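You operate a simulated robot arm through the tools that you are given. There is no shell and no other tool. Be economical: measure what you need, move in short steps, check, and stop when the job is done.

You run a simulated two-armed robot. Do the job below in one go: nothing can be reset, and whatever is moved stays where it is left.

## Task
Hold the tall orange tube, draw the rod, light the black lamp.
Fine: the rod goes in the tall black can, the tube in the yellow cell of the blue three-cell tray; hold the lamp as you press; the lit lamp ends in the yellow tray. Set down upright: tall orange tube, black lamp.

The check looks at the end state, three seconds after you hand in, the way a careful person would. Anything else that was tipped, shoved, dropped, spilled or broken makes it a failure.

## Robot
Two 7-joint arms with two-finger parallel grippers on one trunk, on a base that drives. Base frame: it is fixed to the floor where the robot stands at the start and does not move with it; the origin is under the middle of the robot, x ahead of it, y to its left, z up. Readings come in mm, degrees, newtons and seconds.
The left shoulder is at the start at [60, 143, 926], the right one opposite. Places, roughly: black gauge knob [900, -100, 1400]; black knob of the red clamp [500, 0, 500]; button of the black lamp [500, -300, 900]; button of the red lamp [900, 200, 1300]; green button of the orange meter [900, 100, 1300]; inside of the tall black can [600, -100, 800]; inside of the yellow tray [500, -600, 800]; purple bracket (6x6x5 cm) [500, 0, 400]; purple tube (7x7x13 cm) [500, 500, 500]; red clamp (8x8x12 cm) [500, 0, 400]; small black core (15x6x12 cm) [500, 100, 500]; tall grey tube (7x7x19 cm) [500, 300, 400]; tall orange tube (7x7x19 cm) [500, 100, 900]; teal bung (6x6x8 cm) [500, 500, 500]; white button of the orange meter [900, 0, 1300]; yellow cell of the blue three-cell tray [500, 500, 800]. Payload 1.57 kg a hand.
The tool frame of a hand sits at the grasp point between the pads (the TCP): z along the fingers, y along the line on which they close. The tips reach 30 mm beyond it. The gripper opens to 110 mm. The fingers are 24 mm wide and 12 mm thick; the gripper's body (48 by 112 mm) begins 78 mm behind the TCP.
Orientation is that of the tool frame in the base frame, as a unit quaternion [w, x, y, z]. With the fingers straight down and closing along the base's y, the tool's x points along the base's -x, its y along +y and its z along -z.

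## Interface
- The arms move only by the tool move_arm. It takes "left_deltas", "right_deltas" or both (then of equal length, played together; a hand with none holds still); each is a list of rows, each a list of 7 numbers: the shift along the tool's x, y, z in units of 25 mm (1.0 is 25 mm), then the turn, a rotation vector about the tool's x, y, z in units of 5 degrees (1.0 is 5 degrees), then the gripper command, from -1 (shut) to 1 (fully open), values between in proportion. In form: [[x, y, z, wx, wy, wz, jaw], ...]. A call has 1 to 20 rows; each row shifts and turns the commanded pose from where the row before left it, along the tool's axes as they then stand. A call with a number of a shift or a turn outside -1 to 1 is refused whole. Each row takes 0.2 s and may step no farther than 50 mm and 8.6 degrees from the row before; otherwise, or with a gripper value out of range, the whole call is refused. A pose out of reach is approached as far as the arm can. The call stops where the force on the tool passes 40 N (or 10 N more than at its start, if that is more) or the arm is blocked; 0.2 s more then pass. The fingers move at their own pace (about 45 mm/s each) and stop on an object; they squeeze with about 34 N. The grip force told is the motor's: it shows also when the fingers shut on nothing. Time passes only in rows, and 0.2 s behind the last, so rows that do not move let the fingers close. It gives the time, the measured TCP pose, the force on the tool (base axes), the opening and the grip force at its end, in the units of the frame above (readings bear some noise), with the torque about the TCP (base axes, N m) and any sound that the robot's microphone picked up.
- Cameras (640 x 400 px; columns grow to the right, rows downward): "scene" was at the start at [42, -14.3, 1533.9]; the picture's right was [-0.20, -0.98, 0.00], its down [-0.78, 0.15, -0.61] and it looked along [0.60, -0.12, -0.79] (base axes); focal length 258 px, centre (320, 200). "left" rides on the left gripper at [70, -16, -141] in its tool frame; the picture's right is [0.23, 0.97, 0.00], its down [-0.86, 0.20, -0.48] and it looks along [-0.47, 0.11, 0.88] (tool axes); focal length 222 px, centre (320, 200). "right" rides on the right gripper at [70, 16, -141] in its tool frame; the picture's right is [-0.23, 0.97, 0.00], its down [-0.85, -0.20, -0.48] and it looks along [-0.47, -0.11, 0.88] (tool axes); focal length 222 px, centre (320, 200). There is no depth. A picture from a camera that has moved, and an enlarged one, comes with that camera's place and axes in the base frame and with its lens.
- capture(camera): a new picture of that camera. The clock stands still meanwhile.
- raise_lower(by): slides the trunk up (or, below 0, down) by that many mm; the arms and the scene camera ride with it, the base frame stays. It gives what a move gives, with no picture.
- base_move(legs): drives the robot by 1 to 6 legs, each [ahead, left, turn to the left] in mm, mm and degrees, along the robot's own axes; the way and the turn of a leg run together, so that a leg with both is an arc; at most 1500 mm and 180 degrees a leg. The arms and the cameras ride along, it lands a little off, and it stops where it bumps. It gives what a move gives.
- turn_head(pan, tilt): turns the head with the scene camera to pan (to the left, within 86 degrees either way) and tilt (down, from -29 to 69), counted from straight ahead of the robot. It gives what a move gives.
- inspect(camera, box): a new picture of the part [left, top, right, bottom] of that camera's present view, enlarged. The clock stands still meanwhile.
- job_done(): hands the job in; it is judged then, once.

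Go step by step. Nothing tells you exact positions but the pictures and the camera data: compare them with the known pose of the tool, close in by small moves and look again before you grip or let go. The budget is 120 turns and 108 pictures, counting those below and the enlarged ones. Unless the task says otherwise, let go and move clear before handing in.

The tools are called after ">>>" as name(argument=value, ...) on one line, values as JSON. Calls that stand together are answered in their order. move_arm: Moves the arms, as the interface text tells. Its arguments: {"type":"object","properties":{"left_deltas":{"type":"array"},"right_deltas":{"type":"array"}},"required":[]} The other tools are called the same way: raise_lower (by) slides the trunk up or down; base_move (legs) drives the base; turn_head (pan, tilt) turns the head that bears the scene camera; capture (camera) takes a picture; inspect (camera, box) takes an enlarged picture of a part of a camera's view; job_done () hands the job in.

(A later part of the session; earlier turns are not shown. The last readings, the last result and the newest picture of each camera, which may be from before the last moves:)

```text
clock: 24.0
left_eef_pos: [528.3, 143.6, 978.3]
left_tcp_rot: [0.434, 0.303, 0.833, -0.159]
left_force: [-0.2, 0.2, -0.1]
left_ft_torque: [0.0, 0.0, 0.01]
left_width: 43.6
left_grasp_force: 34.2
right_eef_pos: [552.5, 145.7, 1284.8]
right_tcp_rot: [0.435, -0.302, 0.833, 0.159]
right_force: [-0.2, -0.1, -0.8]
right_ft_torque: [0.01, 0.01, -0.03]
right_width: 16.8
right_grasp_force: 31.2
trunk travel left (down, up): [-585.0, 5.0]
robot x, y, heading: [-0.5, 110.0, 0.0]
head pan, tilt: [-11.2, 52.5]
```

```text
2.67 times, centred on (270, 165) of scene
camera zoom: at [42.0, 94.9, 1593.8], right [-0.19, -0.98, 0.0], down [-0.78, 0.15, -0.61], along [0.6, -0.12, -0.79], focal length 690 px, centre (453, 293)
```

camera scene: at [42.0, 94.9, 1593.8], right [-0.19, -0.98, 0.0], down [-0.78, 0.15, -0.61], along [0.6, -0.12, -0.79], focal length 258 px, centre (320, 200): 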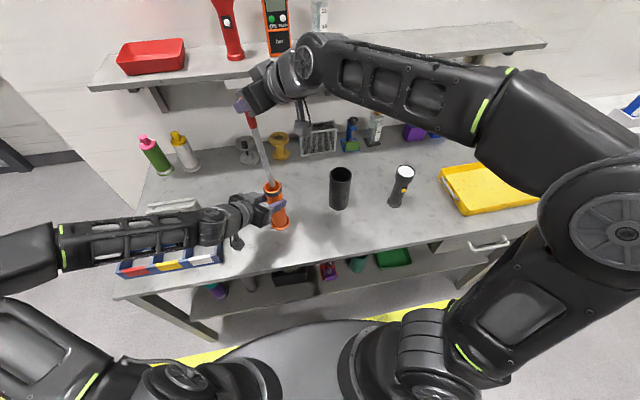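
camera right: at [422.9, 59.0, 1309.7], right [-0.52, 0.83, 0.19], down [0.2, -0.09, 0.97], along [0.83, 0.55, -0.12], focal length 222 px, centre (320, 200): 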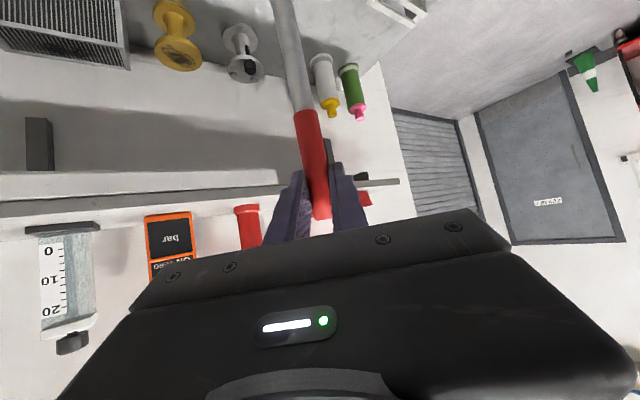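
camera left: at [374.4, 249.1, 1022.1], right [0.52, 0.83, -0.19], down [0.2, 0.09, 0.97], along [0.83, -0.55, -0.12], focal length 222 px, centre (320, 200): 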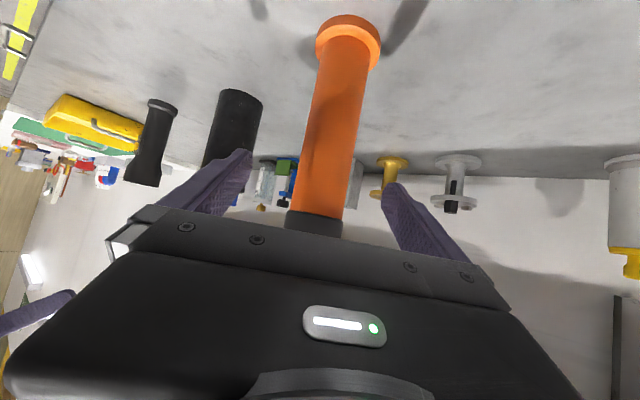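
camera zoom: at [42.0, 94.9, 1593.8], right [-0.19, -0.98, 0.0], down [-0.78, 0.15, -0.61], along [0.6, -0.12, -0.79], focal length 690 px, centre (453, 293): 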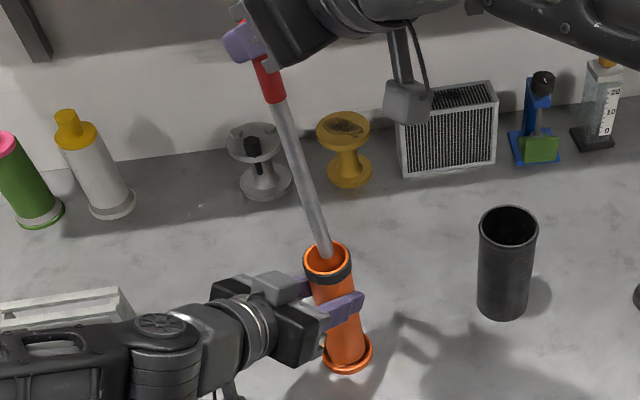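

The rod tip sits just at the tube mouth, about 245 mm below the grasp. I lift a little more to clear it.

>>> move_arm(right_deltas=[[-0.65, 0, -0.45, 0, 0, 0, -1], [-0.65, 0, -0.45, 0, 0, 0, -1]])

>>> inspect(camera="scene", box=[220, 90, 320, 240])

>>> capture(camera="right")

>>> capture(camera="left")

```text
clock: 24.6
left_eef_pos: [528.2, 144.8, 977.6]
left_tcp_rot: [0.435, 0.303, 0.833, -0.159]
left_force: [-1.0, -0.4, -0.2]
left_ft_torque: [-0.02, 0.01, 0.0]
left_width: 43.9
left_grasp_force: 34.4
right_eef_pos: [553.5, 145.7, 1325.6]
right_tcp_rot: [0.434, -0.302, 0.834, 0.159]
right_force: [0.3, 0.3, 0.1]
right_ft_torque: [0.0, -0.03, -0.01]
right_width: 16.5
right_grasp_force: 31.7
trunk travel left (down, up): [-585.0, 5.0]
robot x, y, heading: [0.7, 111.1, -0.1]
head pan, tilt: [-11.2, 52.5]
```

```text
2.67 times, centred on (270, 165) of scene
camera zoom: at [42.0, 94.9, 1593.8], right [-0.19, -0.98, 0.0], down [-0.78, 0.15, -0.61], along [0.6, -0.12, -0.79], focal length 690 px, centre (453, 293)
```

zoom: 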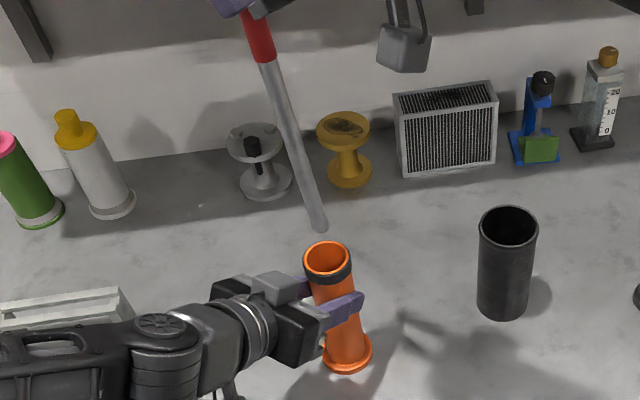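

```text
69 pictures are left
camera right: at [422.6, 59.2, 1349.0], right [-0.53, 0.83, 0.19], down [0.2, -0.09, 0.97], along [0.83, 0.55, -0.12], focal length 222 px, centre (320, 200)
```

right: 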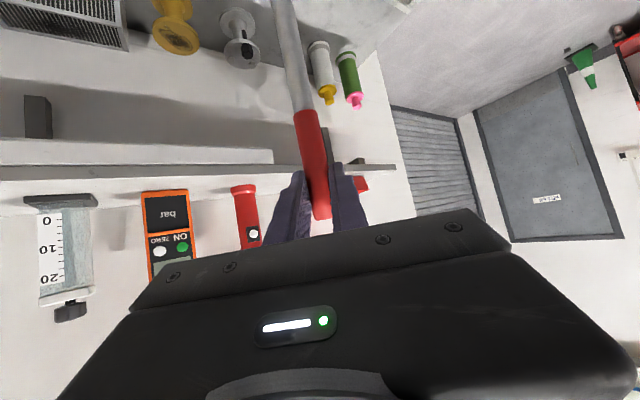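

```text
68 pictures are left
camera left: at [398.0, 231.0, 1002.0], right [0.52, 0.83, -0.19], down [0.2, 0.09, 0.97], along [0.83, -0.55, -0.12], focal length 222 px, centre (320, 200)
```

left: 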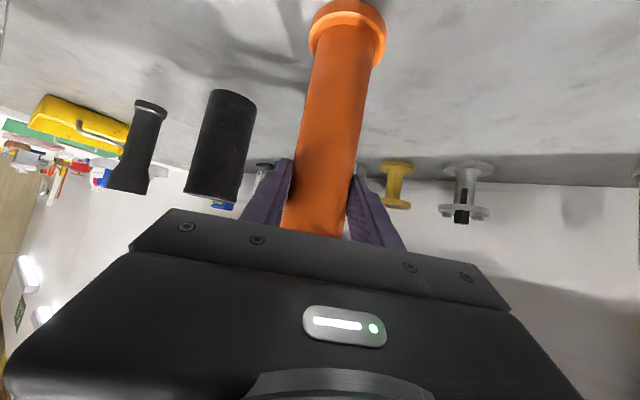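

The rod is free of the tube. I carry it over to the can at about [574,-78] and straighten its 5° lean.

>>> move_arm(right_deltas=[[0.32, -0.832, -0.464, 0, 0, 0, -1], [0.32, -0.832, -0.464, 0, 0, 0, -1], [0.32, -0.832, -0.464, 0, 0, 0, -1], [0.32, -0.832, -0.464, 0, 0, 0, -1], [0.32, -0.832, -0.464, 0, 0, 0, -1], [0.32, -0.832, -0.464, 0, 0, 0, -1], [0.32, -0.832, -0.464, 0, 0, 0, -1], [0.32, -0.832, -0.464, 0, 0, 0, -1], [0.32, -0.832, -0.464, 0, 0, 0, -1], [0, 0, 0, 0, -1, 0, -1]])

>>> inspect(camera="scene", box=[260, 90, 420, 240])

>>> capture(camera="right")

>>> capture(camera="left")

```text
clock: 26.8
left_eef_pos: [527.5, 143.5, 978.6]
left_tcp_rot: [0.435, 0.302, 0.834, -0.158]
left_force: [-0.3, -0.3, 0.2]
left_ft_torque: [0.0, 0.0, 0.01]
left_width: 44.0
left_grasp_force: 33.6
right_eef_pos: [576.2, -81.3, 1326.9]
right_tcp_rot: [0.47, -0.295, 0.813, 0.172]
right_force: [-1.2, 0.1, -1.1]
right_ft_torque: [-0.01, 0.0, 0.06]
right_width: 16.5
right_grasp_force: 32.2
trunk travel left (down, up): [-585.0, 5.0]
robot x, y, heading: [2.6, 110.5, -0.0]
head pan, tilt: [-11.2, 52.5]
```

```text
2.67 times, centred on (340, 165) of scene
camera zoom: at [41.7, 94.7, 1593.9], right [-0.19, -0.98, 0.0], down [-0.78, 0.15, -0.61], along [0.6, -0.12, -0.79], focal length 690 px, centre (267, 293)
```

zoom: 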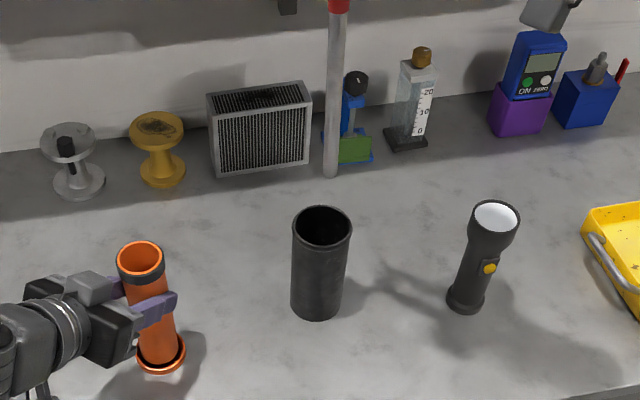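

```text
66 pictures are left
camera right: at [444.9, -169.2, 1335.9], right [-0.54, 0.82, 0.2], down [0.14, -0.15, 0.98], along [0.83, 0.56, -0.03], focal length 222 px, centre (320, 200)
```

right: 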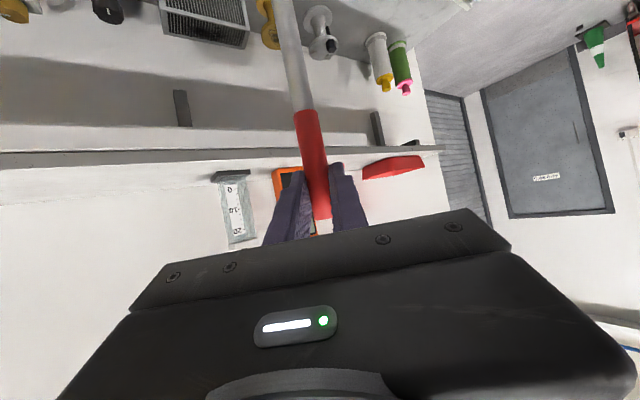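

```text
65 pictures are left
camera left: at [397.8, 231.0, 1002.1], right [0.52, 0.83, -0.19], down [0.2, 0.09, 0.97], along [0.83, -0.55, -0.12], focal length 222 px, centre (320, 200)
```

left: 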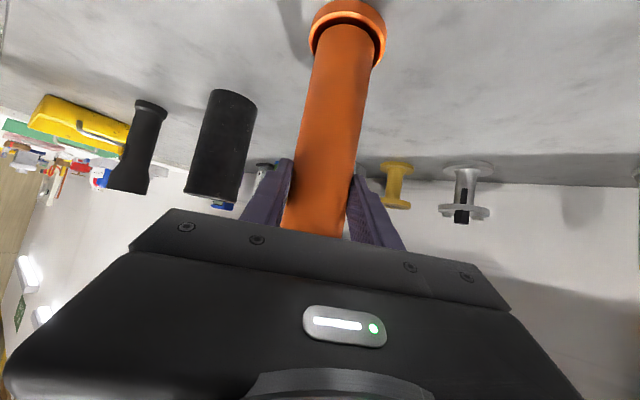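

The rod is almost vertical and a few mm off the can's centre. I lower it to just above the rim, correcting slightly.

>>> move_arm(right_deltas=[[0.865, 0.128, 0.5, 0, 0, 0, -1], [0.865, 0.128, 0.5, 0, 0, 0, -1]])

>>> inspect(camera="scene", box=[290, 120, 390, 220])

>>> inspect(camera="left", box=[140, 60, 320, 260])

```text
clock: 27.4
left_eef_pos: [528.0, 143.2, 978.5]
left_tcp_rot: [0.435, 0.303, 0.833, -0.159]
left_force: [0.0, 0.7, 0.1]
left_ft_torque: [-0.02, 0.0, -0.02]
left_width: 43.5
left_grasp_force: 33.6
right_eef_pos: [573.9, -74.9, 1276.1]
right_tcp_rot: [0.47, -0.295, 0.814, 0.172]
right_force: [0.3, 0.0, -1.2]
right_ft_torque: [0.01, 0.0, 0.0]
right_width: 16.5
right_grasp_force: 31.8
trunk travel left (down, up): [-585.0, 5.0]
robot x, y, heading: [-3.1, 104.5, -0.3]
head pan, tilt: [-11.2, 52.5]
```

```text
4.00 times, centred on (340, 170) of scene
camera zoom: at [42.2, 94.8, 1593.9], right [-0.19, -0.98, 0.0], down [-0.78, 0.15, -0.61], along [0.6, -0.12, -0.79], focal length 1034 px, centre (240, 320)
```

zoom: 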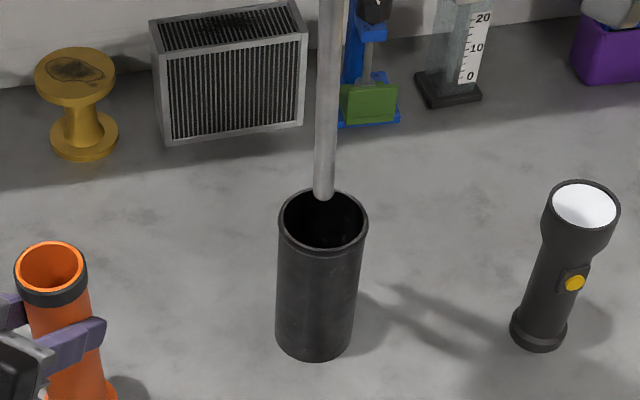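

```text
2.00 times, centred on (230, 160) of left
camera zoom: at [398.1, 231.0, 1002.1], right [0.52, 0.83, -0.19], down [0.2, 0.09, 0.97], along [0.83, -0.55, -0.12], focal length 444 px, centre (500, 280)
```

zoom: 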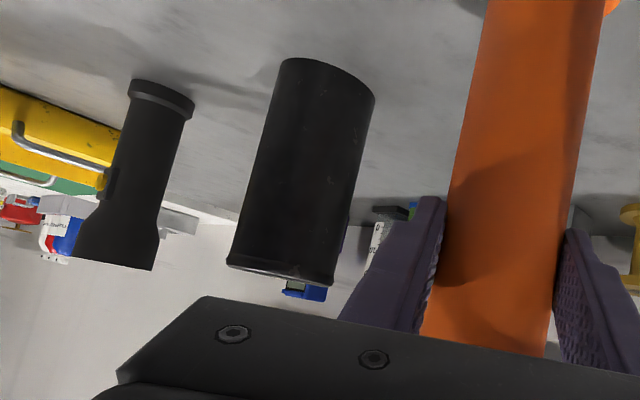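

The tip is directly above the can's mouth. I lower it in.

>>> move_arm(right_deltas=[[0.762, 0, 0.44, 0, 0, 0, -1], [0.762, 0, 0.44, 0, 0, 0, -1], [0.762, 0, 0.44, 0, 0, 0, -1], [0.762, 0, 0.44, 0, 0, 0, -1], [0.762, 0, 0.44, 0, 0, 0, -1], [0.762, 0, 0.44, 0, 0, 0, -1]])

>>> inspect(camera="scene", box=[290, 100, 410, 220])

```text
clock: 28.8
left_eef_pos: [527.8, 144.0, 977.4]
left_tcp_rot: [0.435, 0.302, 0.834, -0.158]
left_force: [-0.7, -1.4, 0.8]
left_ft_torque: [-0.01, -0.08, 0.04]
left_width: 43.8
left_grasp_force: 33.6
right_eef_pos: [569.8, -73.2, 1142.8]
right_tcp_rot: [0.471, -0.295, 0.814, 0.171]
right_force: [0.1, -0.3, -1.3]
right_ft_torque: [0.0, -0.04, -0.03]
right_width: 16.5
right_grasp_force: 31.3
trunk travel left (down, up): [-585.0, 5.0]
robot x, y, heading: [-3.1, 107.0, -0.2]
head pan, tilt: [-11.2, 52.5]
```

```text
3.33 times, centred on (350, 160) of scene
camera zoom: at [42.2, 94.7, 1593.9], right [-0.19, -0.98, 0.0], down [-0.78, 0.15, -0.61], along [0.6, -0.12, -0.79], focal length 862 px, centre (220, 333)
```

zoom: 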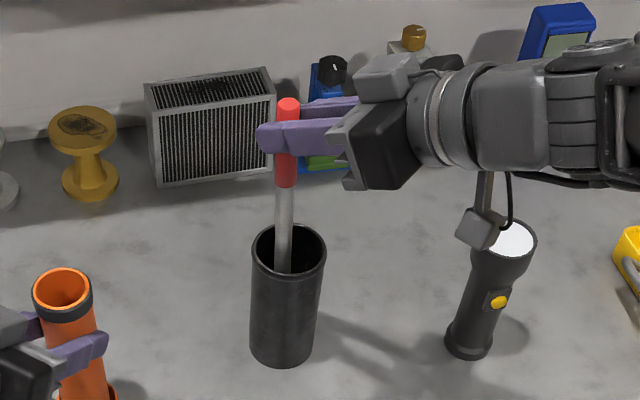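

The rod is inside the can. I lower it slowly until it rests on the floor of the can.

>>> move_arm(right_deltas=[[0.45, 0, 0.26, 0, 0, 0, -1], [0.28, 0, 0.16, 0, 0, 0, -1], [0.21, 0, 0.12, 0, 0, 0, -1], [0.14, 0, 0.08, 0, 0, 0, -1]])

>>> inspect(camera="scene", box=[290, 100, 410, 220])

```text
clock: 29.8
left_eef_pos: [527.9, 144.3, 978.7]
left_tcp_rot: [0.434, 0.303, 0.833, -0.159]
left_force: [-0.2, 0.2, -0.2]
left_ft_torque: [0.0, 0.02, 0.02]
left_width: 43.8
left_grasp_force: 33.9
right_eef_pos: [571.3, -74.0, 1113.8]
right_tcp_rot: [0.47, -0.296, 0.813, 0.173]
right_force: [0.3, 0.1, -0.6]
right_ft_torque: [-0.01, 0.0, -0.01]
right_width: 16.2
right_grasp_force: 32.1
trunk travel left (down, up): [-585.0, 5.0]
robot x, y, heading: [-0.4, 110.5, -0.2]
head pan, tilt: [-11.2, 52.5]
```

```text
3.33 times, centred on (350, 160) of scene
camera zoom: at [42.1, 94.8, 1593.9], right [-0.19, -0.98, 0.0], down [-0.78, 0.15, -0.61], along [0.6, -0.12, -0.79], focal length 862 px, centre (220, 333)
```

zoom: 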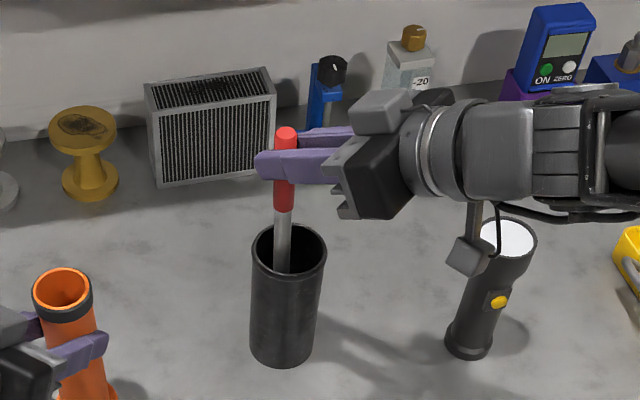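

No contact yet, so I go down in smaller steps.

>>> move_arm(right_deltas=[[0.14, 0, 0.08, 0, 0, 0, -1], [0.14, 0, 0.08, 0, 0, 0, -1], [0.14, 0, 0.08, 0, 0, 0, -1]])

>>> move_arm(right_deltas=[[0.14, 0, 0.08, 0, 0, 0, -1], [0.14, 0, 0.08, 0, 0, 0, -1]])

```text
clock: 30.6
left_eef_pos: [527.8, 144.2, 977.9]
left_tcp_rot: [0.435, 0.302, 0.834, -0.158]
left_force: [1.0, 1.0, 0.1]
left_ft_torque: [0.01, -0.04, -0.02]
left_width: 43.8
left_grasp_force: 33.4
right_eef_pos: [571.0, -73.6, 1101.4]
right_tcp_rot: [0.471, -0.295, 0.813, 0.173]
right_force: [0.3, 0.3, -1.2]
right_ft_torque: [0.0, 0.01, 0.02]
right_width: 16.6
right_grasp_force: 32.0
trunk travel left (down, up): [-585.0, 5.0]
robot x, y, heading: [4.4, 109.5, -0.2]
head pan, tilt: [-11.2, 52.5]
```

```text
clock: 31.2
left_eef_pos: [527.6, 144.8, 978.9]
left_tcp_rot: [0.434, 0.303, 0.833, -0.159]
left_force: [0.0, 0.3, -0.2]
left_ft_torque: [-0.02, 0.01, -0.01]
left_width: 43.7
left_grasp_force: 34.1
right_eef_pos: [572.6, -73.8, 1097.0]
right_tcp_rot: [0.472, -0.295, 0.813, 0.172]
right_force: [-2.0, -1.5, 9.0]
right_ft_torque: [-0.4, 0.51, 0.01]
right_width: 16.2
right_grasp_force: 31.8
trunk travel left (down, up): [-585.0, 5.0]
robot x, y, heading: [-1.6, 108.0, 0.1]
head pan, tilt: [-11.2, 52.5]
```

Contact with the can's floor is felt. I open and back out along the fingers.

>>> move_arm(right_deltas=[[-0.1, 0, -0.06, 0, 0, 0, -1], [0, 0, 0, 0, 0, 0, 0], [0, 0, 0, 0, 0, 0, 0], [0, 0, 0, 0, 0, 0, 0], [0, 0, -0.6, 0, 0, 0, 0.2], [0, 0, -1, 0, 0, 0, 0.2], [0, 0, -1, 0, 0, 0, 0.2], [0, 0, -1, 0, 0, 0, 0.2]])

>>> inspect(camera="scene", box=[220, 90, 440, 250])

```text
clock: 33.0
left_eef_pos: [525.5, 144.4, 978.2]
left_tcp_rot: [0.434, 0.302, 0.833, -0.158]
left_force: [-0.1, -0.1, -0.1]
left_ft_torque: [0.03, 0.01, 0.0]
left_width: 43.5
left_grasp_force: 33.9
right_eef_pos: [513.0, -123.1, 1138.1]
right_tcp_rot: [0.47, -0.295, 0.814, 0.173]
right_force: [0.1, -1.0, 0.9]
right_ft_torque: [0.02, -0.02, -0.03]
right_width: 66.0
right_grasp_force: 0.2
trunk travel left (down, up): [-585.0, 5.0]
robot x, y, heading: [-2.2, 106.3, 0.2]
head pan, tilt: [-11.2, 52.5]
```

```text
2.50 times, centred on (330, 170) of scene
camera zoom: at [41.5, 94.6, 1593.9], right [-0.19, -0.98, 0.0], down [-0.78, 0.15, -0.61], along [0.6, -0.12, -0.79], focal length 646 px, centre (295, 275)
```

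zoom: 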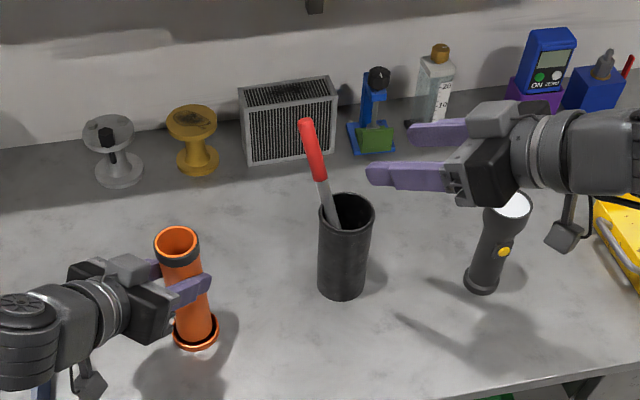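

The rod rests in the can. I lift the tube clear, pull the right hand back and up, and turn toward the blue tray.

>>> move_arm(left_deltas=[[-0.5, 0, -0.35, 0, 0, 0, -1], [-0.722, 0, -0.502, 0, 0, 0, -1], [-0.722, 0, -0.502, 0, 0, 0, -1], [-0.722, 0, -0.502, 0, 0, 0, -1], [-0.722, 0, -0.502, 0, 0, 0, -1]], right_deltas=[[-0.02, 0.67, -0.93, 0, 0, 0, 0.2], [-0.02, 0.67, -0.93, 0, 0, 0, 0.2], [-0.02, 0.67, -0.93, 0, 0, 0, 0.2], [-0.02, 0.67, -0.93, 0, 0, 0, 0.2], [-0.02, 0.67, -0.93, 0, 0, 0, 0.2]])

>>> turn_head(pan=25, tilt=52)

>>> capture(camera="scene")

>>> capture(camera="left")

```text
clock: 34.2
left_eef_pos: [527.0, 144.1, 1080.5]
left_tcp_rot: [0.435, 0.302, 0.834, -0.157]
left_force: [-1.0, 0.8, -0.8]
left_ft_torque: [0.02, -0.03, 0.03]
left_width: 43.7
left_grasp_force: 34.1
right_eef_pos: [377.4, -125.7, 1201.5]
right_tcp_rot: [0.47, -0.295, 0.813, 0.173]
right_force: [-0.4, -0.3, 0.5]
right_ft_torque: [-0.02, -0.04, -0.01]
right_width: 66.0
right_grasp_force: 0.0
trunk travel left (down, up): [-585.0, 5.0]
robot x, y, heading: [-1.6, 107.4, 0.1]
head pan, tilt: [-11.2, 52.5]
```

```text
clock: 35.2
left_eef_pos: [528.3, 146.5, 1079.4]
left_tcp_rot: [0.434, 0.303, 0.834, -0.158]
left_force: [-0.3, -0.3, -0.8]
left_ft_torque: [0.0, 0.03, 0.02]
left_width: 43.7
left_grasp_force: 34.2
right_eef_pos: [380.1, -124.5, 1201.0]
right_tcp_rot: [0.471, -0.295, 0.814, 0.172]
right_force: [-0.5, -0.8, -0.7]
right_ft_torque: [0.0, 0.04, -0.05]
right_width: 66.0
right_grasp_force: 0.1
trunk travel left (down, up): [-585.0, 5.0]
robot x, y, heading: [-0.4, 109.7, -0.1]
head pan, tilt: [25.0, 52.0]
```

```text
59 pictures are left
camera scene: at [37.0, 141.0, 1594.6], right [0.42, -0.91, 0.0], down [-0.71, -0.33, -0.62], along [0.56, 0.26, -0.79], focal length 258 px, centre (320, 200)
```

scene: 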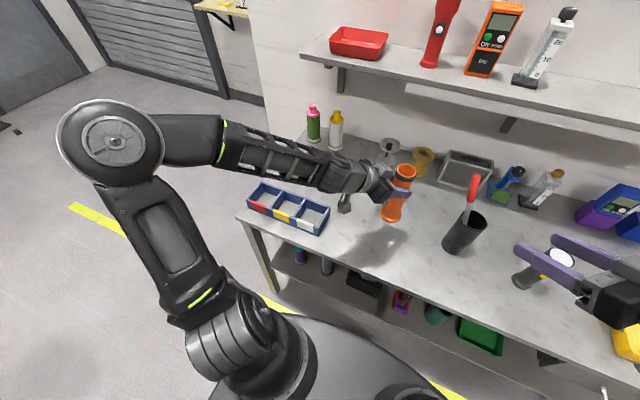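

```text
58 pictures are left
camera left: at [398.8, 233.1, 1103.8], right [0.52, 0.83, -0.19], down [0.2, 0.09, 0.97], along [0.83, -0.55, -0.12], focal length 222 px, centre (320, 200)
```

left: 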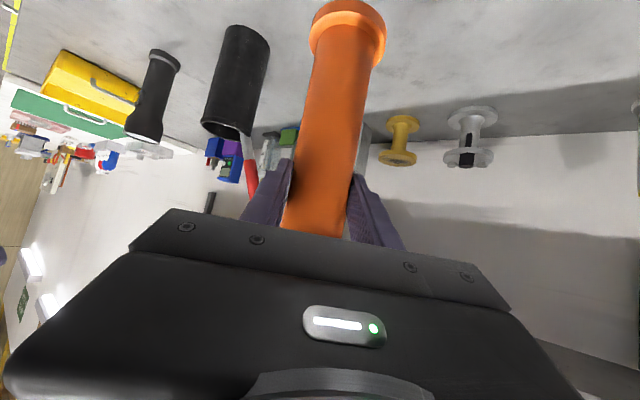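

>>> inspect(camera="scene", box=[230, 150, 430, 250])

```text
3.20 times, centred on (330, 200) of scene
camera zoom: at [37.0, 141.0, 1594.6], right [0.42, -0.91, 0.0], down [-0.71, -0.33, -0.62], along [0.56, 0.26, -0.79], focal length 827 px, centre (288, 200)
```

zoom: 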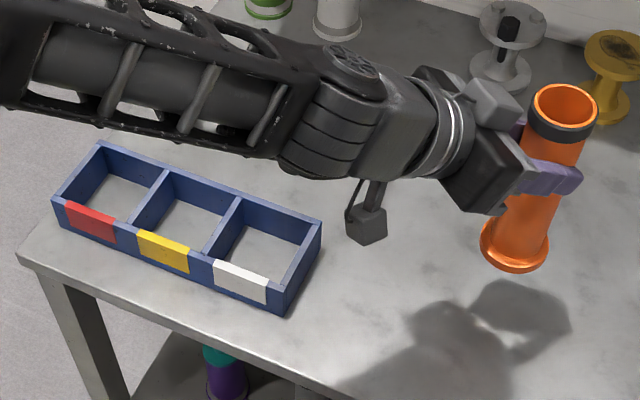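

The blue tray lies square to the bench with its yellow (middle) cell centred near [468,458] by scene measure, while the tube reads [526,135] in the same view. I drive left about 300 mm, then fine-tune.

>>> base_move(legs=[[0, 310, 0]])

>>> capture(camera="scene")

>>> capture(camera="left")

```text
clock: 37.3
left_eef_pos: [529.0, 452.7, 1080.0]
left_tcp_rot: [0.434, 0.304, 0.833, -0.16]
left_force: [0.6, 0.5, -1.8]
left_ft_torque: [0.0, 0.0, -0.01]
left_width: 43.6
left_grasp_force: 34.6
right_eef_pos: [379.5, 181.8, 1200.8]
right_tcp_rot: [0.47, -0.294, 0.814, 0.171]
right_force: [0.3, -0.3, -0.1]
right_ft_torque: [-0.01, -0.02, -0.03]
right_width: 66.1
right_grasp_force: 0.1
trunk travel left (down, up): [-585.0, 5.0]
robot x, y, heading: [0.3, 416.8, -0.5]
head pan, tilt: [25.0, 52.0]
```

```text
56 pictures are left
camera scene: at [37.3, 448.6, 1594.6], right [0.42, -0.91, 0.0], down [-0.71, -0.33, -0.62], along [0.56, 0.26, -0.79], focal length 258 px, centre (320, 200)
```

scene: 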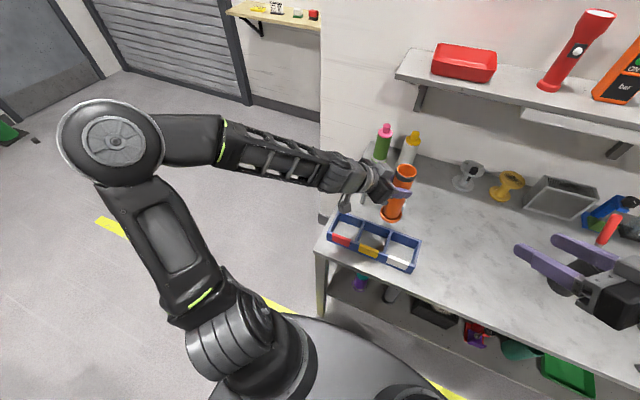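

```text
55 pictures are left
camera left: at [399.4, 539.1, 1103.9], right [0.53, 0.83, -0.19], down [0.2, 0.09, 0.97], along [0.83, -0.55, -0.12], focal length 222 px, centre (320, 200)
```

left: 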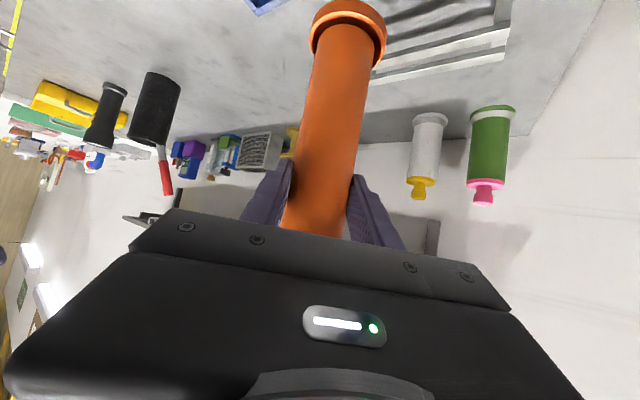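

I zoom in on the tube and tray for the fine offset.

>>> inspect(camera="scene", box=[310, 150, 430, 280])

```text
3.08 times, centred on (370, 215) of scene
camera zoom: at [37.3, 448.6, 1594.6], right [0.42, -0.91, 0.0], down [-0.71, -0.33, -0.62], along [0.56, 0.26, -0.79], focal length 796 px, centre (166, 154)
```

zoom: 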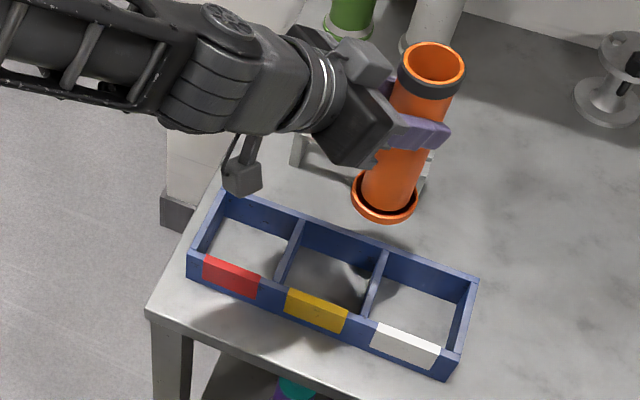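

The tube must go about (-56, +24) mm to be over the yellow cell. I move and check.

>>> move_arm(left_deltas=[[0.667, -0.35, -0.96, 0, 0, 0, -1], [0.667, -0.35, -0.96, 0, 0, 0, -1], [0, 0, 0, 0, 0, 0, -1]])

>>> inspect(camera="scene", box=[310, 150, 430, 280])

>>> capture(camera="left")

```text
clock: 38.1
left_eef_pos: [472.5, 473.4, 1079.3]
left_tcp_rot: [0.435, 0.303, 0.833, -0.159]
left_force: [-0.3, 0.2, 0.1]
left_ft_torque: [0.06, -0.02, -0.03]
left_width: 43.9
left_grasp_force: 34.1
right_eef_pos: [379.9, 179.6, 1200.8]
right_tcp_rot: [0.471, -0.294, 0.814, 0.172]
right_force: [-0.3, -0.7, -0.5]
right_ft_torque: [0.0, 0.0, 0.01]
right_width: 66.0
right_grasp_force: 0.0
trunk travel left (down, up): [-585.0, 5.0]
robot x, y, heading: [-2.4, 418.2, -0.0]
head pan, tilt: [25.0, 52.0]
```

```text
3.08 times, centred on (370, 215) of scene
camera zoom: at [37.8, 447.3, 1594.6], right [0.42, -0.91, 0.0], down [-0.72, -0.33, -0.62], along [0.56, 0.26, -0.79], focal length 796 px, centre (166, 154)
```

zoom: 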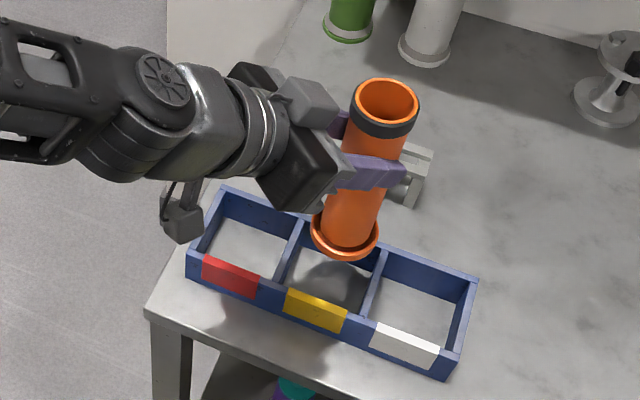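

```text
52 pictures are left
camera left: at [344.0, 562.1, 1104.0], right [0.53, 0.83, -0.19], down [0.2, 0.09, 0.97], along [0.82, -0.55, -0.12], focal length 222 px, centre (320, 200)
```

left: 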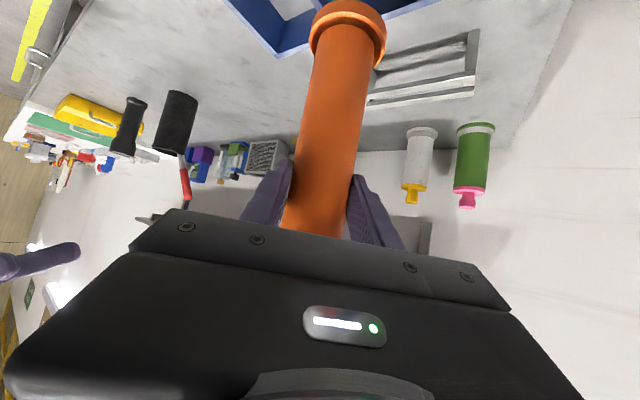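

Very close. I lower to just above the rim with a 4 mm correction.

>>> move_arm(left_deltas=[[0.726, 0.1, 0.53, 0, 0, 0, -1], [0.726, 0.1, 0.53, 0, 0, 0, -1], [0, 0, 0, 0, 0, 0, -1]])

>>> inspect(camera="scene", box=[320, 170, 430, 280])

>>> inspect(camera="left", box=[200, 0, 440, 120])

```text
clock: 38.9
left_eef_pos: [477.1, 476.5, 1034.6]
left_tcp_rot: [0.435, 0.303, 0.833, -0.158]
left_force: [0.8, -0.3, -1.0]
left_ft_torque: [-0.01, 0.07, -0.01]
left_width: 43.6
left_grasp_force: 33.8
right_eef_pos: [380.0, 180.3, 1202.1]
right_tcp_rot: [0.471, -0.293, 0.814, 0.171]
right_force: [-0.6, -0.3, 0.7]
right_ft_torque: [-0.01, 0.01, 0.07]
right_width: 65.9
right_grasp_force: 0.0
trunk travel left (down, up): [-585.0, 5.0]
robot x, y, heading: [-2.8, 415.7, 0.1]
head pan, tilt: [25.0, 52.0]
```

```text
3.64 times, centred on (375, 225) of scene
camera zoom: at [37.1, 447.2, 1594.6], right [0.42, -0.91, 0.0], down [-0.71, -0.33, -0.62], along [0.56, 0.26, -0.79], focal length 940 px, centre (120, 109)
```

zoom: 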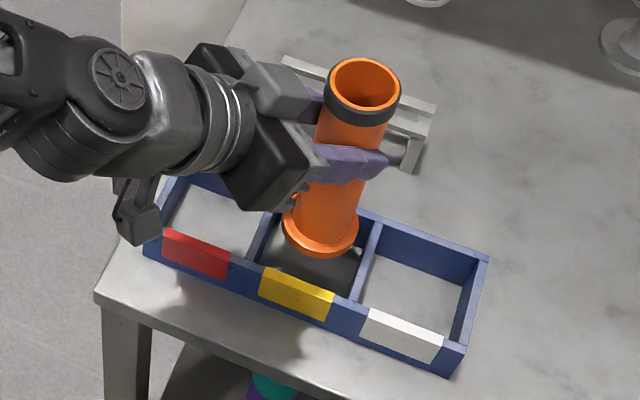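

```text
2.67 times, centred on (320, 60) of left
camera zoom: at [347.7, 564.3, 1058.9], right [0.53, 0.83, -0.19], down [0.2, 0.09, 0.97], along [0.83, -0.55, -0.12], focal length 592 px, centre (320, 573)
```

zoom: 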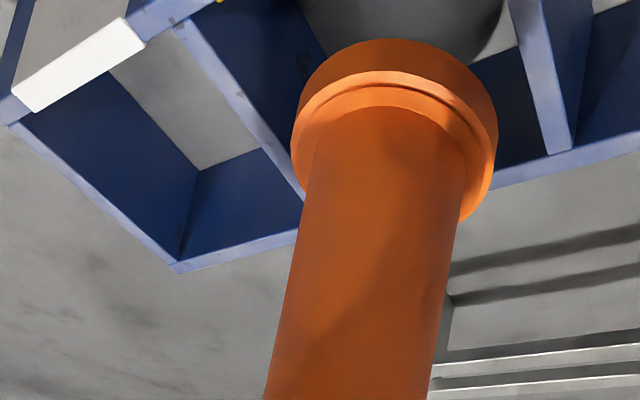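

Scene and hand views agree within a few mm that the flange is over the cell. I lower 25 mm into the cell with a small compromise correction.

>>> move_arm(left_deltas=[[0.41, -0.1, 0.29, 0, 0, 0, -1], [0.41, -0.1, 0.29, 0, 0, 0, -1], [0, 0, 0, 0, 0, 0, -1]])

>>> inspect(camera="scene", box=[320, 170, 430, 280])

>>> inspect(camera="left", box=[200, 0, 440, 120])

```text
clock: 39.7
left_eef_pos: [472.9, 474.0, 1010.2]
left_tcp_rot: [0.436, 0.304, 0.832, -0.158]
left_force: [1.4, 5.3, 25.0]
left_ft_torque: [0.48, -1.36, 0.28]
left_width: 44.1
left_grasp_force: 34.2
right_eef_pos: [377.4, 180.1, 1202.3]
right_tcp_rot: [0.471, -0.294, 0.814, 0.171]
right_force: [0.8, -0.5, 0.3]
right_ft_torque: [-0.04, -0.02, -0.02]
right_width: 65.7
right_grasp_force: 0.1
trunk travel left (down, up): [-585.0, 5.0]
robot x, y, heading: [-4.9, 416.1, 0.4]
head pan, tilt: [25.0, 52.0]
```

```text
3.64 times, centred on (375, 225) of scene
camera zoom: at [35.2, 447.7, 1594.7], right [0.42, -0.91, 0.0], down [-0.71, -0.33, -0.62], along [0.56, 0.26, -0.79], focal length 940 px, centre (120, 109)
```

zoom: 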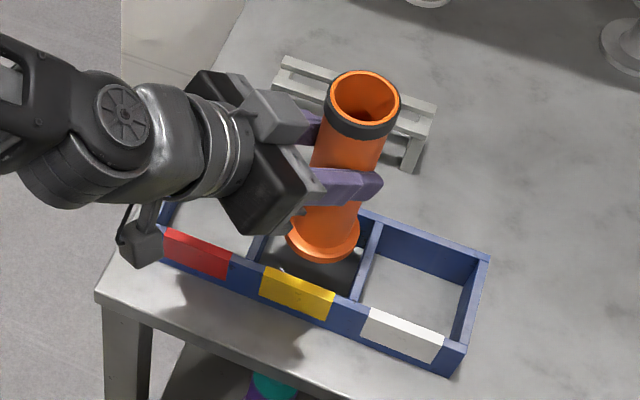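

```text
2.67 times, centred on (320, 60) of left
camera zoom: at [344.4, 561.8, 1034.8], right [0.53, 0.83, -0.18], down [0.2, 0.09, 0.98], along [0.83, -0.55, -0.12], focal length 592 px, centre (320, 573)
```

zoom: 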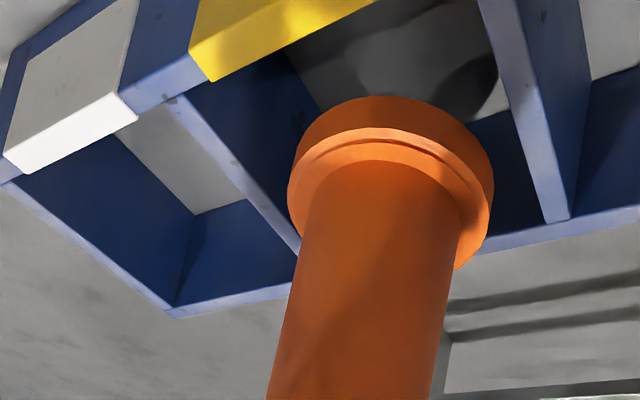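

Force rose to 25 N: the flange is touching the rear wall, so the tube must come toward the robot. I raise it again and measure the cell more carefully.

>>> move_arm(left_deltas=[[-0.41, 0, -0.285, 0, 0, 0, -1], [-0.6, 0, -0.42, 0, 0, 0, -1], [-0.82, 0, -0.57, 0, 0, 0, -1], [0, 0, 0, 0, 0, 0, -1]])

>>> inspect(camera="scene", box=[330, 180, 420, 270])

>>> capture(camera="left")

```text
clock: 40.7
left_eef_pos: [474.3, 473.3, 1065.3]
left_tcp_rot: [0.434, 0.303, 0.833, -0.159]
left_force: [1.0, 0.0, -1.5]
left_ft_torque: [0.02, -0.01, -0.02]
left_width: 43.4
left_grasp_force: 33.9
right_eef_pos: [379.6, 180.5, 1201.6]
right_tcp_rot: [0.471, -0.293, 0.814, 0.172]
right_force: [-0.5, 0.2, -0.2]
right_ft_torque: [-0.03, 0.01, -0.01]
right_width: 66.1
right_grasp_force: 0.2
trunk travel left (down, up): [-585.0, 5.0]
robot x, y, heading: [-3.2, 413.2, -0.2]
head pan, tilt: [25.0, 52.0]
```

```text
4.44 times, centred on (375, 225) of scene
camera zoom: at [37.7, 447.5, 1594.5], right [0.42, -0.91, 0.0], down [-0.72, -0.33, -0.62], along [0.56, 0.26, -0.79], focal length 1149 px, centre (76, 89)
```

zoom: 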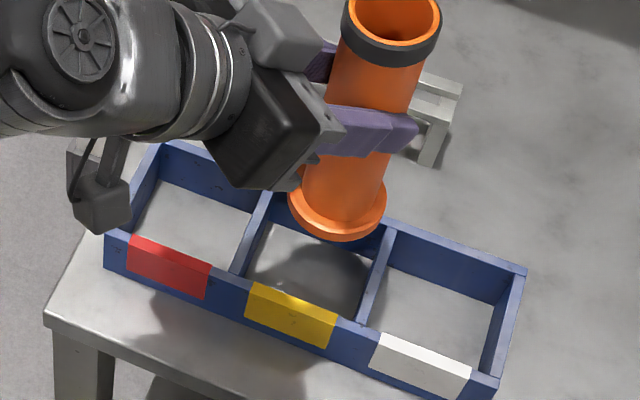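

```text
46 pictures are left
camera left: at [344.2, 561.5, 1089.5], right [0.53, 0.83, -0.19], down [0.2, 0.09, 0.97], along [0.82, -0.55, -0.12], focal length 222 px, centre (320, 200)
```

left: 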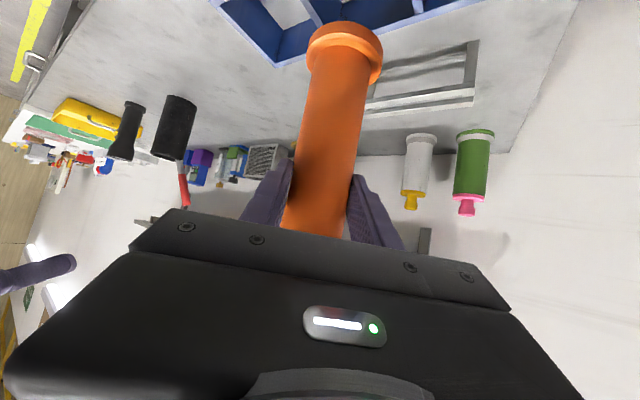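

The cell is about 76 × 88 mm inside and the flange about 65 mm, so I need roughly 6 mm toward the robot. I lower to near the rim and compare again.

>>> move_arm(left_deltas=[[0.72, -0.09, 0.37, 0, 0, 0, -1], [0.72, -0.09, 0.37, 0, 0, 0, -1], [0, 0, 0, 0, 0, 0, -1]])

>>> inspect(camera="scene", box=[340, 195, 410, 265])

>>> inspect(camera="left", box=[200, 0, 440, 120])

```text
clock: 41.5
left_eef_pos: [466.7, 474.4, 1026.3]
left_tcp_rot: [0.434, 0.304, 0.833, -0.159]
left_force: [0.4, -0.7, -0.3]
left_ft_torque: [-0.01, 0.03, 0.0]
left_width: 43.8
left_grasp_force: 33.7
right_eef_pos: [379.7, 179.6, 1201.8]
right_tcp_rot: [0.471, -0.293, 0.814, 0.171]
right_force: [0.4, 0.4, -0.2]
right_ft_torque: [-0.03, -0.03, 0.01]
right_width: 65.8
right_grasp_force: 0.1
trunk travel left (down, up): [-585.0, 5.0]
robot x, y, heading: [-1.6, 416.2, -0.4]
head pan, tilt: [25.0, 52.0]
```

```text
5.71 times, centred on (375, 230) of scene
camera zoom: at [37.2, 447.3, 1594.6], right [0.42, -0.91, 0.0], down [-0.71, -0.33, -0.62], along [0.56, 0.26, -0.79], focal length 1477 px, centre (6, 29)
```

zoom: 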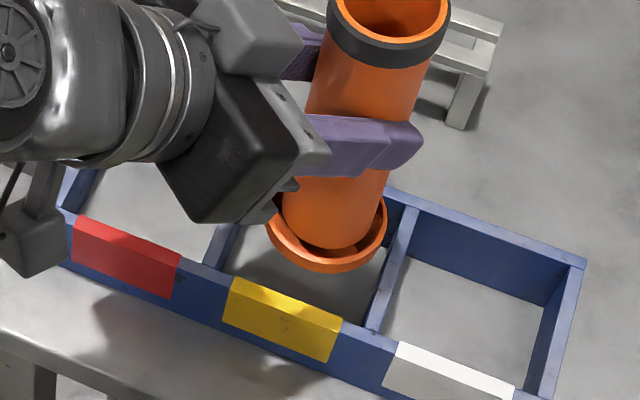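

```text
2.67 times, centred on (320, 60) of left
camera zoom: at [337.3, 561.3, 1050.2], right [0.53, 0.83, -0.19], down [0.2, 0.09, 0.97], along [0.82, -0.55, -0.12], focal length 592 px, centre (320, 573)
```

zoom: 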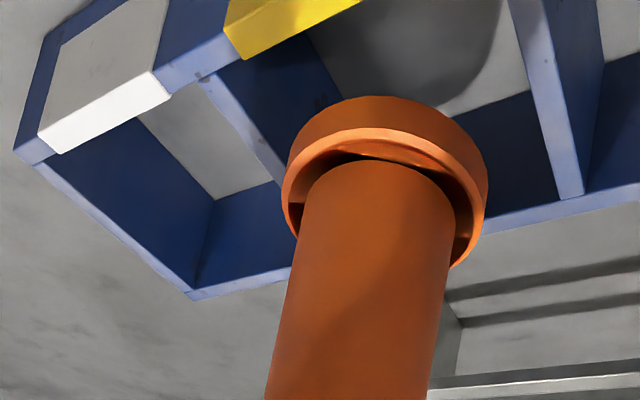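

By both views the flange should now clear all four walls. I lower gently and watch the force.

>>> move_arm(left_deltas=[[0.26, 0.05, 0.17, 0, 0, 0, -1], [0.26, 0, 0.18, 0, 0, 0, -1], [0, 0, 0, 0, 0, 0, -1]])

>>> inspect(camera="scene", box=[340, 195, 410, 265])

```text
clock: 42.3
left_eef_pos: [467.4, 476.6, 1010.0]
left_tcp_rot: [0.434, 0.304, 0.833, -0.158]
left_force: [0.0, 0.6, 0.0]
left_ft_torque: [0.03, 0.0, -0.02]
left_width: 43.9
left_grasp_force: 33.3
right_eef_pos: [379.3, 181.4, 1201.3]
right_tcp_rot: [0.47, -0.294, 0.814, 0.172]
right_force: [0.6, -0.5, 0.1]
right_ft_torque: [-0.04, 0.0, 0.02]
right_width: 66.1
right_grasp_force: 0.2
trunk travel left (down, up): [-585.0, 5.0]
robot x, y, heading: [1.2, 415.6, -0.1]
head pan, tilt: [25.0, 52.0]
```

```text
5.71 times, centred on (375, 230) of scene
camera zoom: at [37.2, 447.3, 1594.6], right [0.42, -0.91, 0.0], down [-0.71, -0.33, -0.62], along [0.56, 0.26, -0.79], focal length 1477 px, centre (6, 29)
```

zoom: 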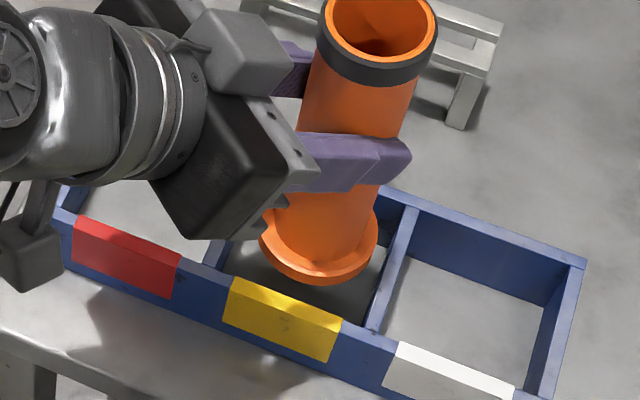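

Still no contact and it looks centred. I keep lowering in steps.

>>> move_arm(left_deltas=[[0.26, 0, 0.18, 0, 0, 0, -1], [0.26, 0, 0.18, 0, 0, 0, -1], [0, 0, 0, 0, 0, 0, -1]])

>>> inspect(camera="scene", box=[340, 195, 410, 265])

>>> inspect(camera="left", box=[200, 0, 440, 120])

```text
clock: 43.1
left_eef_pos: [467.7, 476.3, 994.7]
left_tcp_rot: [0.434, 0.303, 0.833, -0.159]
left_force: [-0.4, -1.4, -0.8]
left_ft_torque: [0.05, -0.03, 0.02]
left_width: 43.9
left_grasp_force: 33.7
right_eef_pos: [380.2, 179.7, 1201.6]
right_tcp_rot: [0.471, -0.294, 0.814, 0.171]
right_force: [0.1, -0.2, 0.5]
right_ft_torque: [0.01, -0.01, -0.02]
right_width: 66.0
right_grasp_force: 0.1
trunk travel left (down, up): [-585.0, 5.0]
robot x, y, heading: [-0.6, 414.9, -0.2]
head pan, tilt: [25.0, 52.0]
```

```text
5.71 times, centred on (375, 230) of scene
camera zoom: at [37.2, 447.2, 1594.6], right [0.42, -0.91, 0.0], down [-0.71, -0.33, -0.62], along [0.56, 0.26, -0.79], focal length 1477 px, centre (6, 29)
```

zoom: 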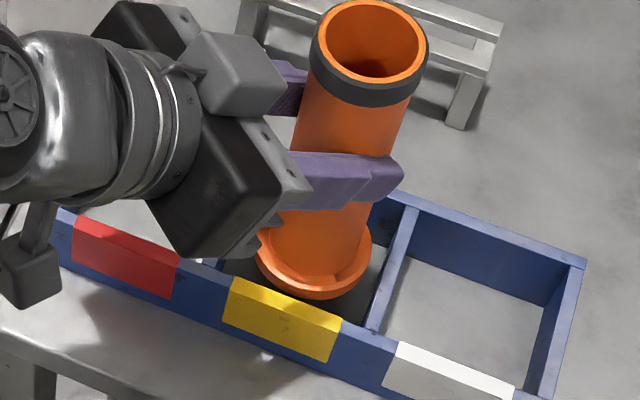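

```text
2.67 times, centred on (320, 60) of left
camera zoom: at [338.4, 563.8, 1018.2], right [0.53, 0.83, -0.19], down [0.2, 0.09, 0.97], along [0.82, -0.55, -0.12], focal length 592 px, centre (320, 573)
```

zoom: 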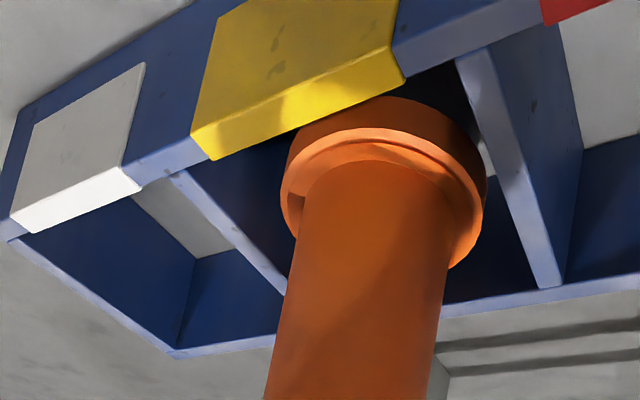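

The flange is inside the cell, with a dark gap on all visible sides. I lower further with a slight nudge to the rear until it touches the floor.

>>> move_arm(left_deltas=[[0.22, 0.05, 0.26, 0, 0, 0, -1], [0.26, 0, 0.18, 0, 0, 0, -1], [0, 0, 0, 0, 0, 0, -1]])

>>> move_arm(left_deltas=[[0.16, 0, 0.11, 0, 0, 0, -1], [0.16, 0, 0.11, 0, 0, 0, -1]])

>>> inspect(camera="scene", box=[340, 195, 410, 265])

```text
clock: 43.9
left_eef_pos: [467.9, 474.7, 977.2]
left_tcp_rot: [0.435, 0.304, 0.833, -0.159]
left_force: [0.3, 0.0, -0.7]
left_ft_torque: [0.02, -0.02, -0.01]
left_width: 43.4
left_grasp_force: 34.0
right_eef_pos: [378.8, 180.1, 1200.8]
right_tcp_rot: [0.47, -0.293, 0.815, 0.171]
right_force: [0.5, 0.3, 0.0]
right_ft_torque: [-0.03, 0.03, -0.04]
right_width: 66.0
right_grasp_force: 0.0
trunk travel left (down, up): [-585.0, 5.0]
robot x, y, heading: [1.4, 414.7, -0.2]
head pan, tilt: [25.0, 52.0]
```

```text
clock: 44.5
left_eef_pos: [468.7, 475.1, 968.0]
left_tcp_rot: [0.435, 0.304, 0.833, -0.159]
left_force: [-0.1, -0.1, -1.7]
left_ft_torque: [0.0, -0.01, 0.01]
left_width: 43.8
left_grasp_force: 33.4
right_eef_pos: [379.5, 181.2, 1201.2]
right_tcp_rot: [0.47, -0.293, 0.815, 0.171]
right_force: [0.3, -0.9, 0.8]
right_ft_torque: [0.0, -0.04, -0.02]
right_width: 66.0
right_grasp_force: 0.1
trunk travel left (down, up): [-585.0, 5.0]
robot x, y, heading: [-1.2, 413.9, -0.1]
head pan, tilt: [25.0, 52.0]
```

```text
5.71 times, centred on (375, 230) of scene
camera zoom: at [37.4, 447.4, 1594.6], right [0.42, -0.91, 0.0], down [-0.72, -0.33, -0.62], along [0.56, 0.26, -0.79], focal length 1477 px, centre (6, 29)
```

zoom: 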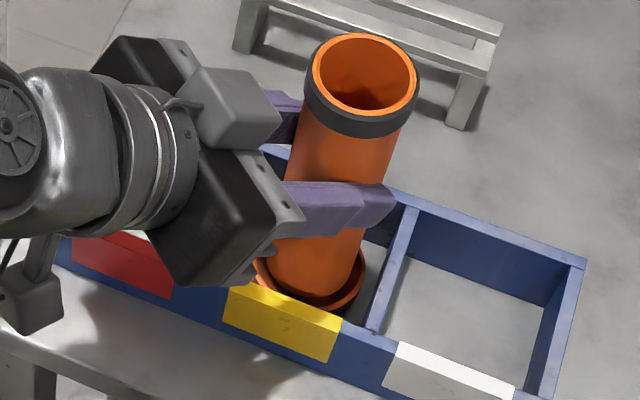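

The tube is well down in the cell with no contact yet; a few more mm.

>>> move_arm(left_deltas=[[0.13, 0, 0.09, 0, 0, 0, -1], [0.13, 0, 0.09, 0, 0, 0, -1]])

>>> move_arm(left_deltas=[[0.13, 0, 0.09, 0, 0, 0, -1]])

```text
clock: 45.1
left_eef_pos: [469.2, 474.9, 963.0]
left_tcp_rot: [0.437, 0.305, 0.831, -0.159]
left_force: [-0.6, 2.0, 19.1]
left_ft_torque: [0.18, 0.46, -0.05]
left_width: 44.0
left_grasp_force: 34.9
right_eef_pos: [378.4, 179.9, 1202.8]
right_tcp_rot: [0.471, -0.294, 0.814, 0.172]
right_force: [0.4, 0.0, 0.0]
right_ft_torque: [0.0, 0.0, 0.02]
right_width: 66.0
right_grasp_force: 0.2
trunk travel left (down, up): [-585.0, 5.0]
robot x, y, heading: [3.2, 412.5, -0.3]
head pan, tilt: [25.0, 52.0]
```

```text
clock: 45.5
left_eef_pos: [469.3, 473.9, 959.8]
left_tcp_rot: [0.437, 0.304, 0.832, -0.158]
left_force: [5.9, -3.5, 28.4]
left_ft_torque: [-0.57, -0.33, 0.06]
left_width: 44.3
left_grasp_force: 33.5
right_eef_pos: [379.2, 179.8, 1201.9]
right_tcp_rot: [0.472, -0.293, 0.814, 0.171]
right_force: [-0.6, 0.4, -0.6]
right_ft_torque: [0.0, 0.0, -0.01]
right_width: 65.9
right_grasp_force: 0.1
trunk travel left (down, up): [-585.0, 5.0]
robot x, y, heading: [-1.2, 418.1, -0.4]
head pan, tilt: [25.0, 52.0]
```

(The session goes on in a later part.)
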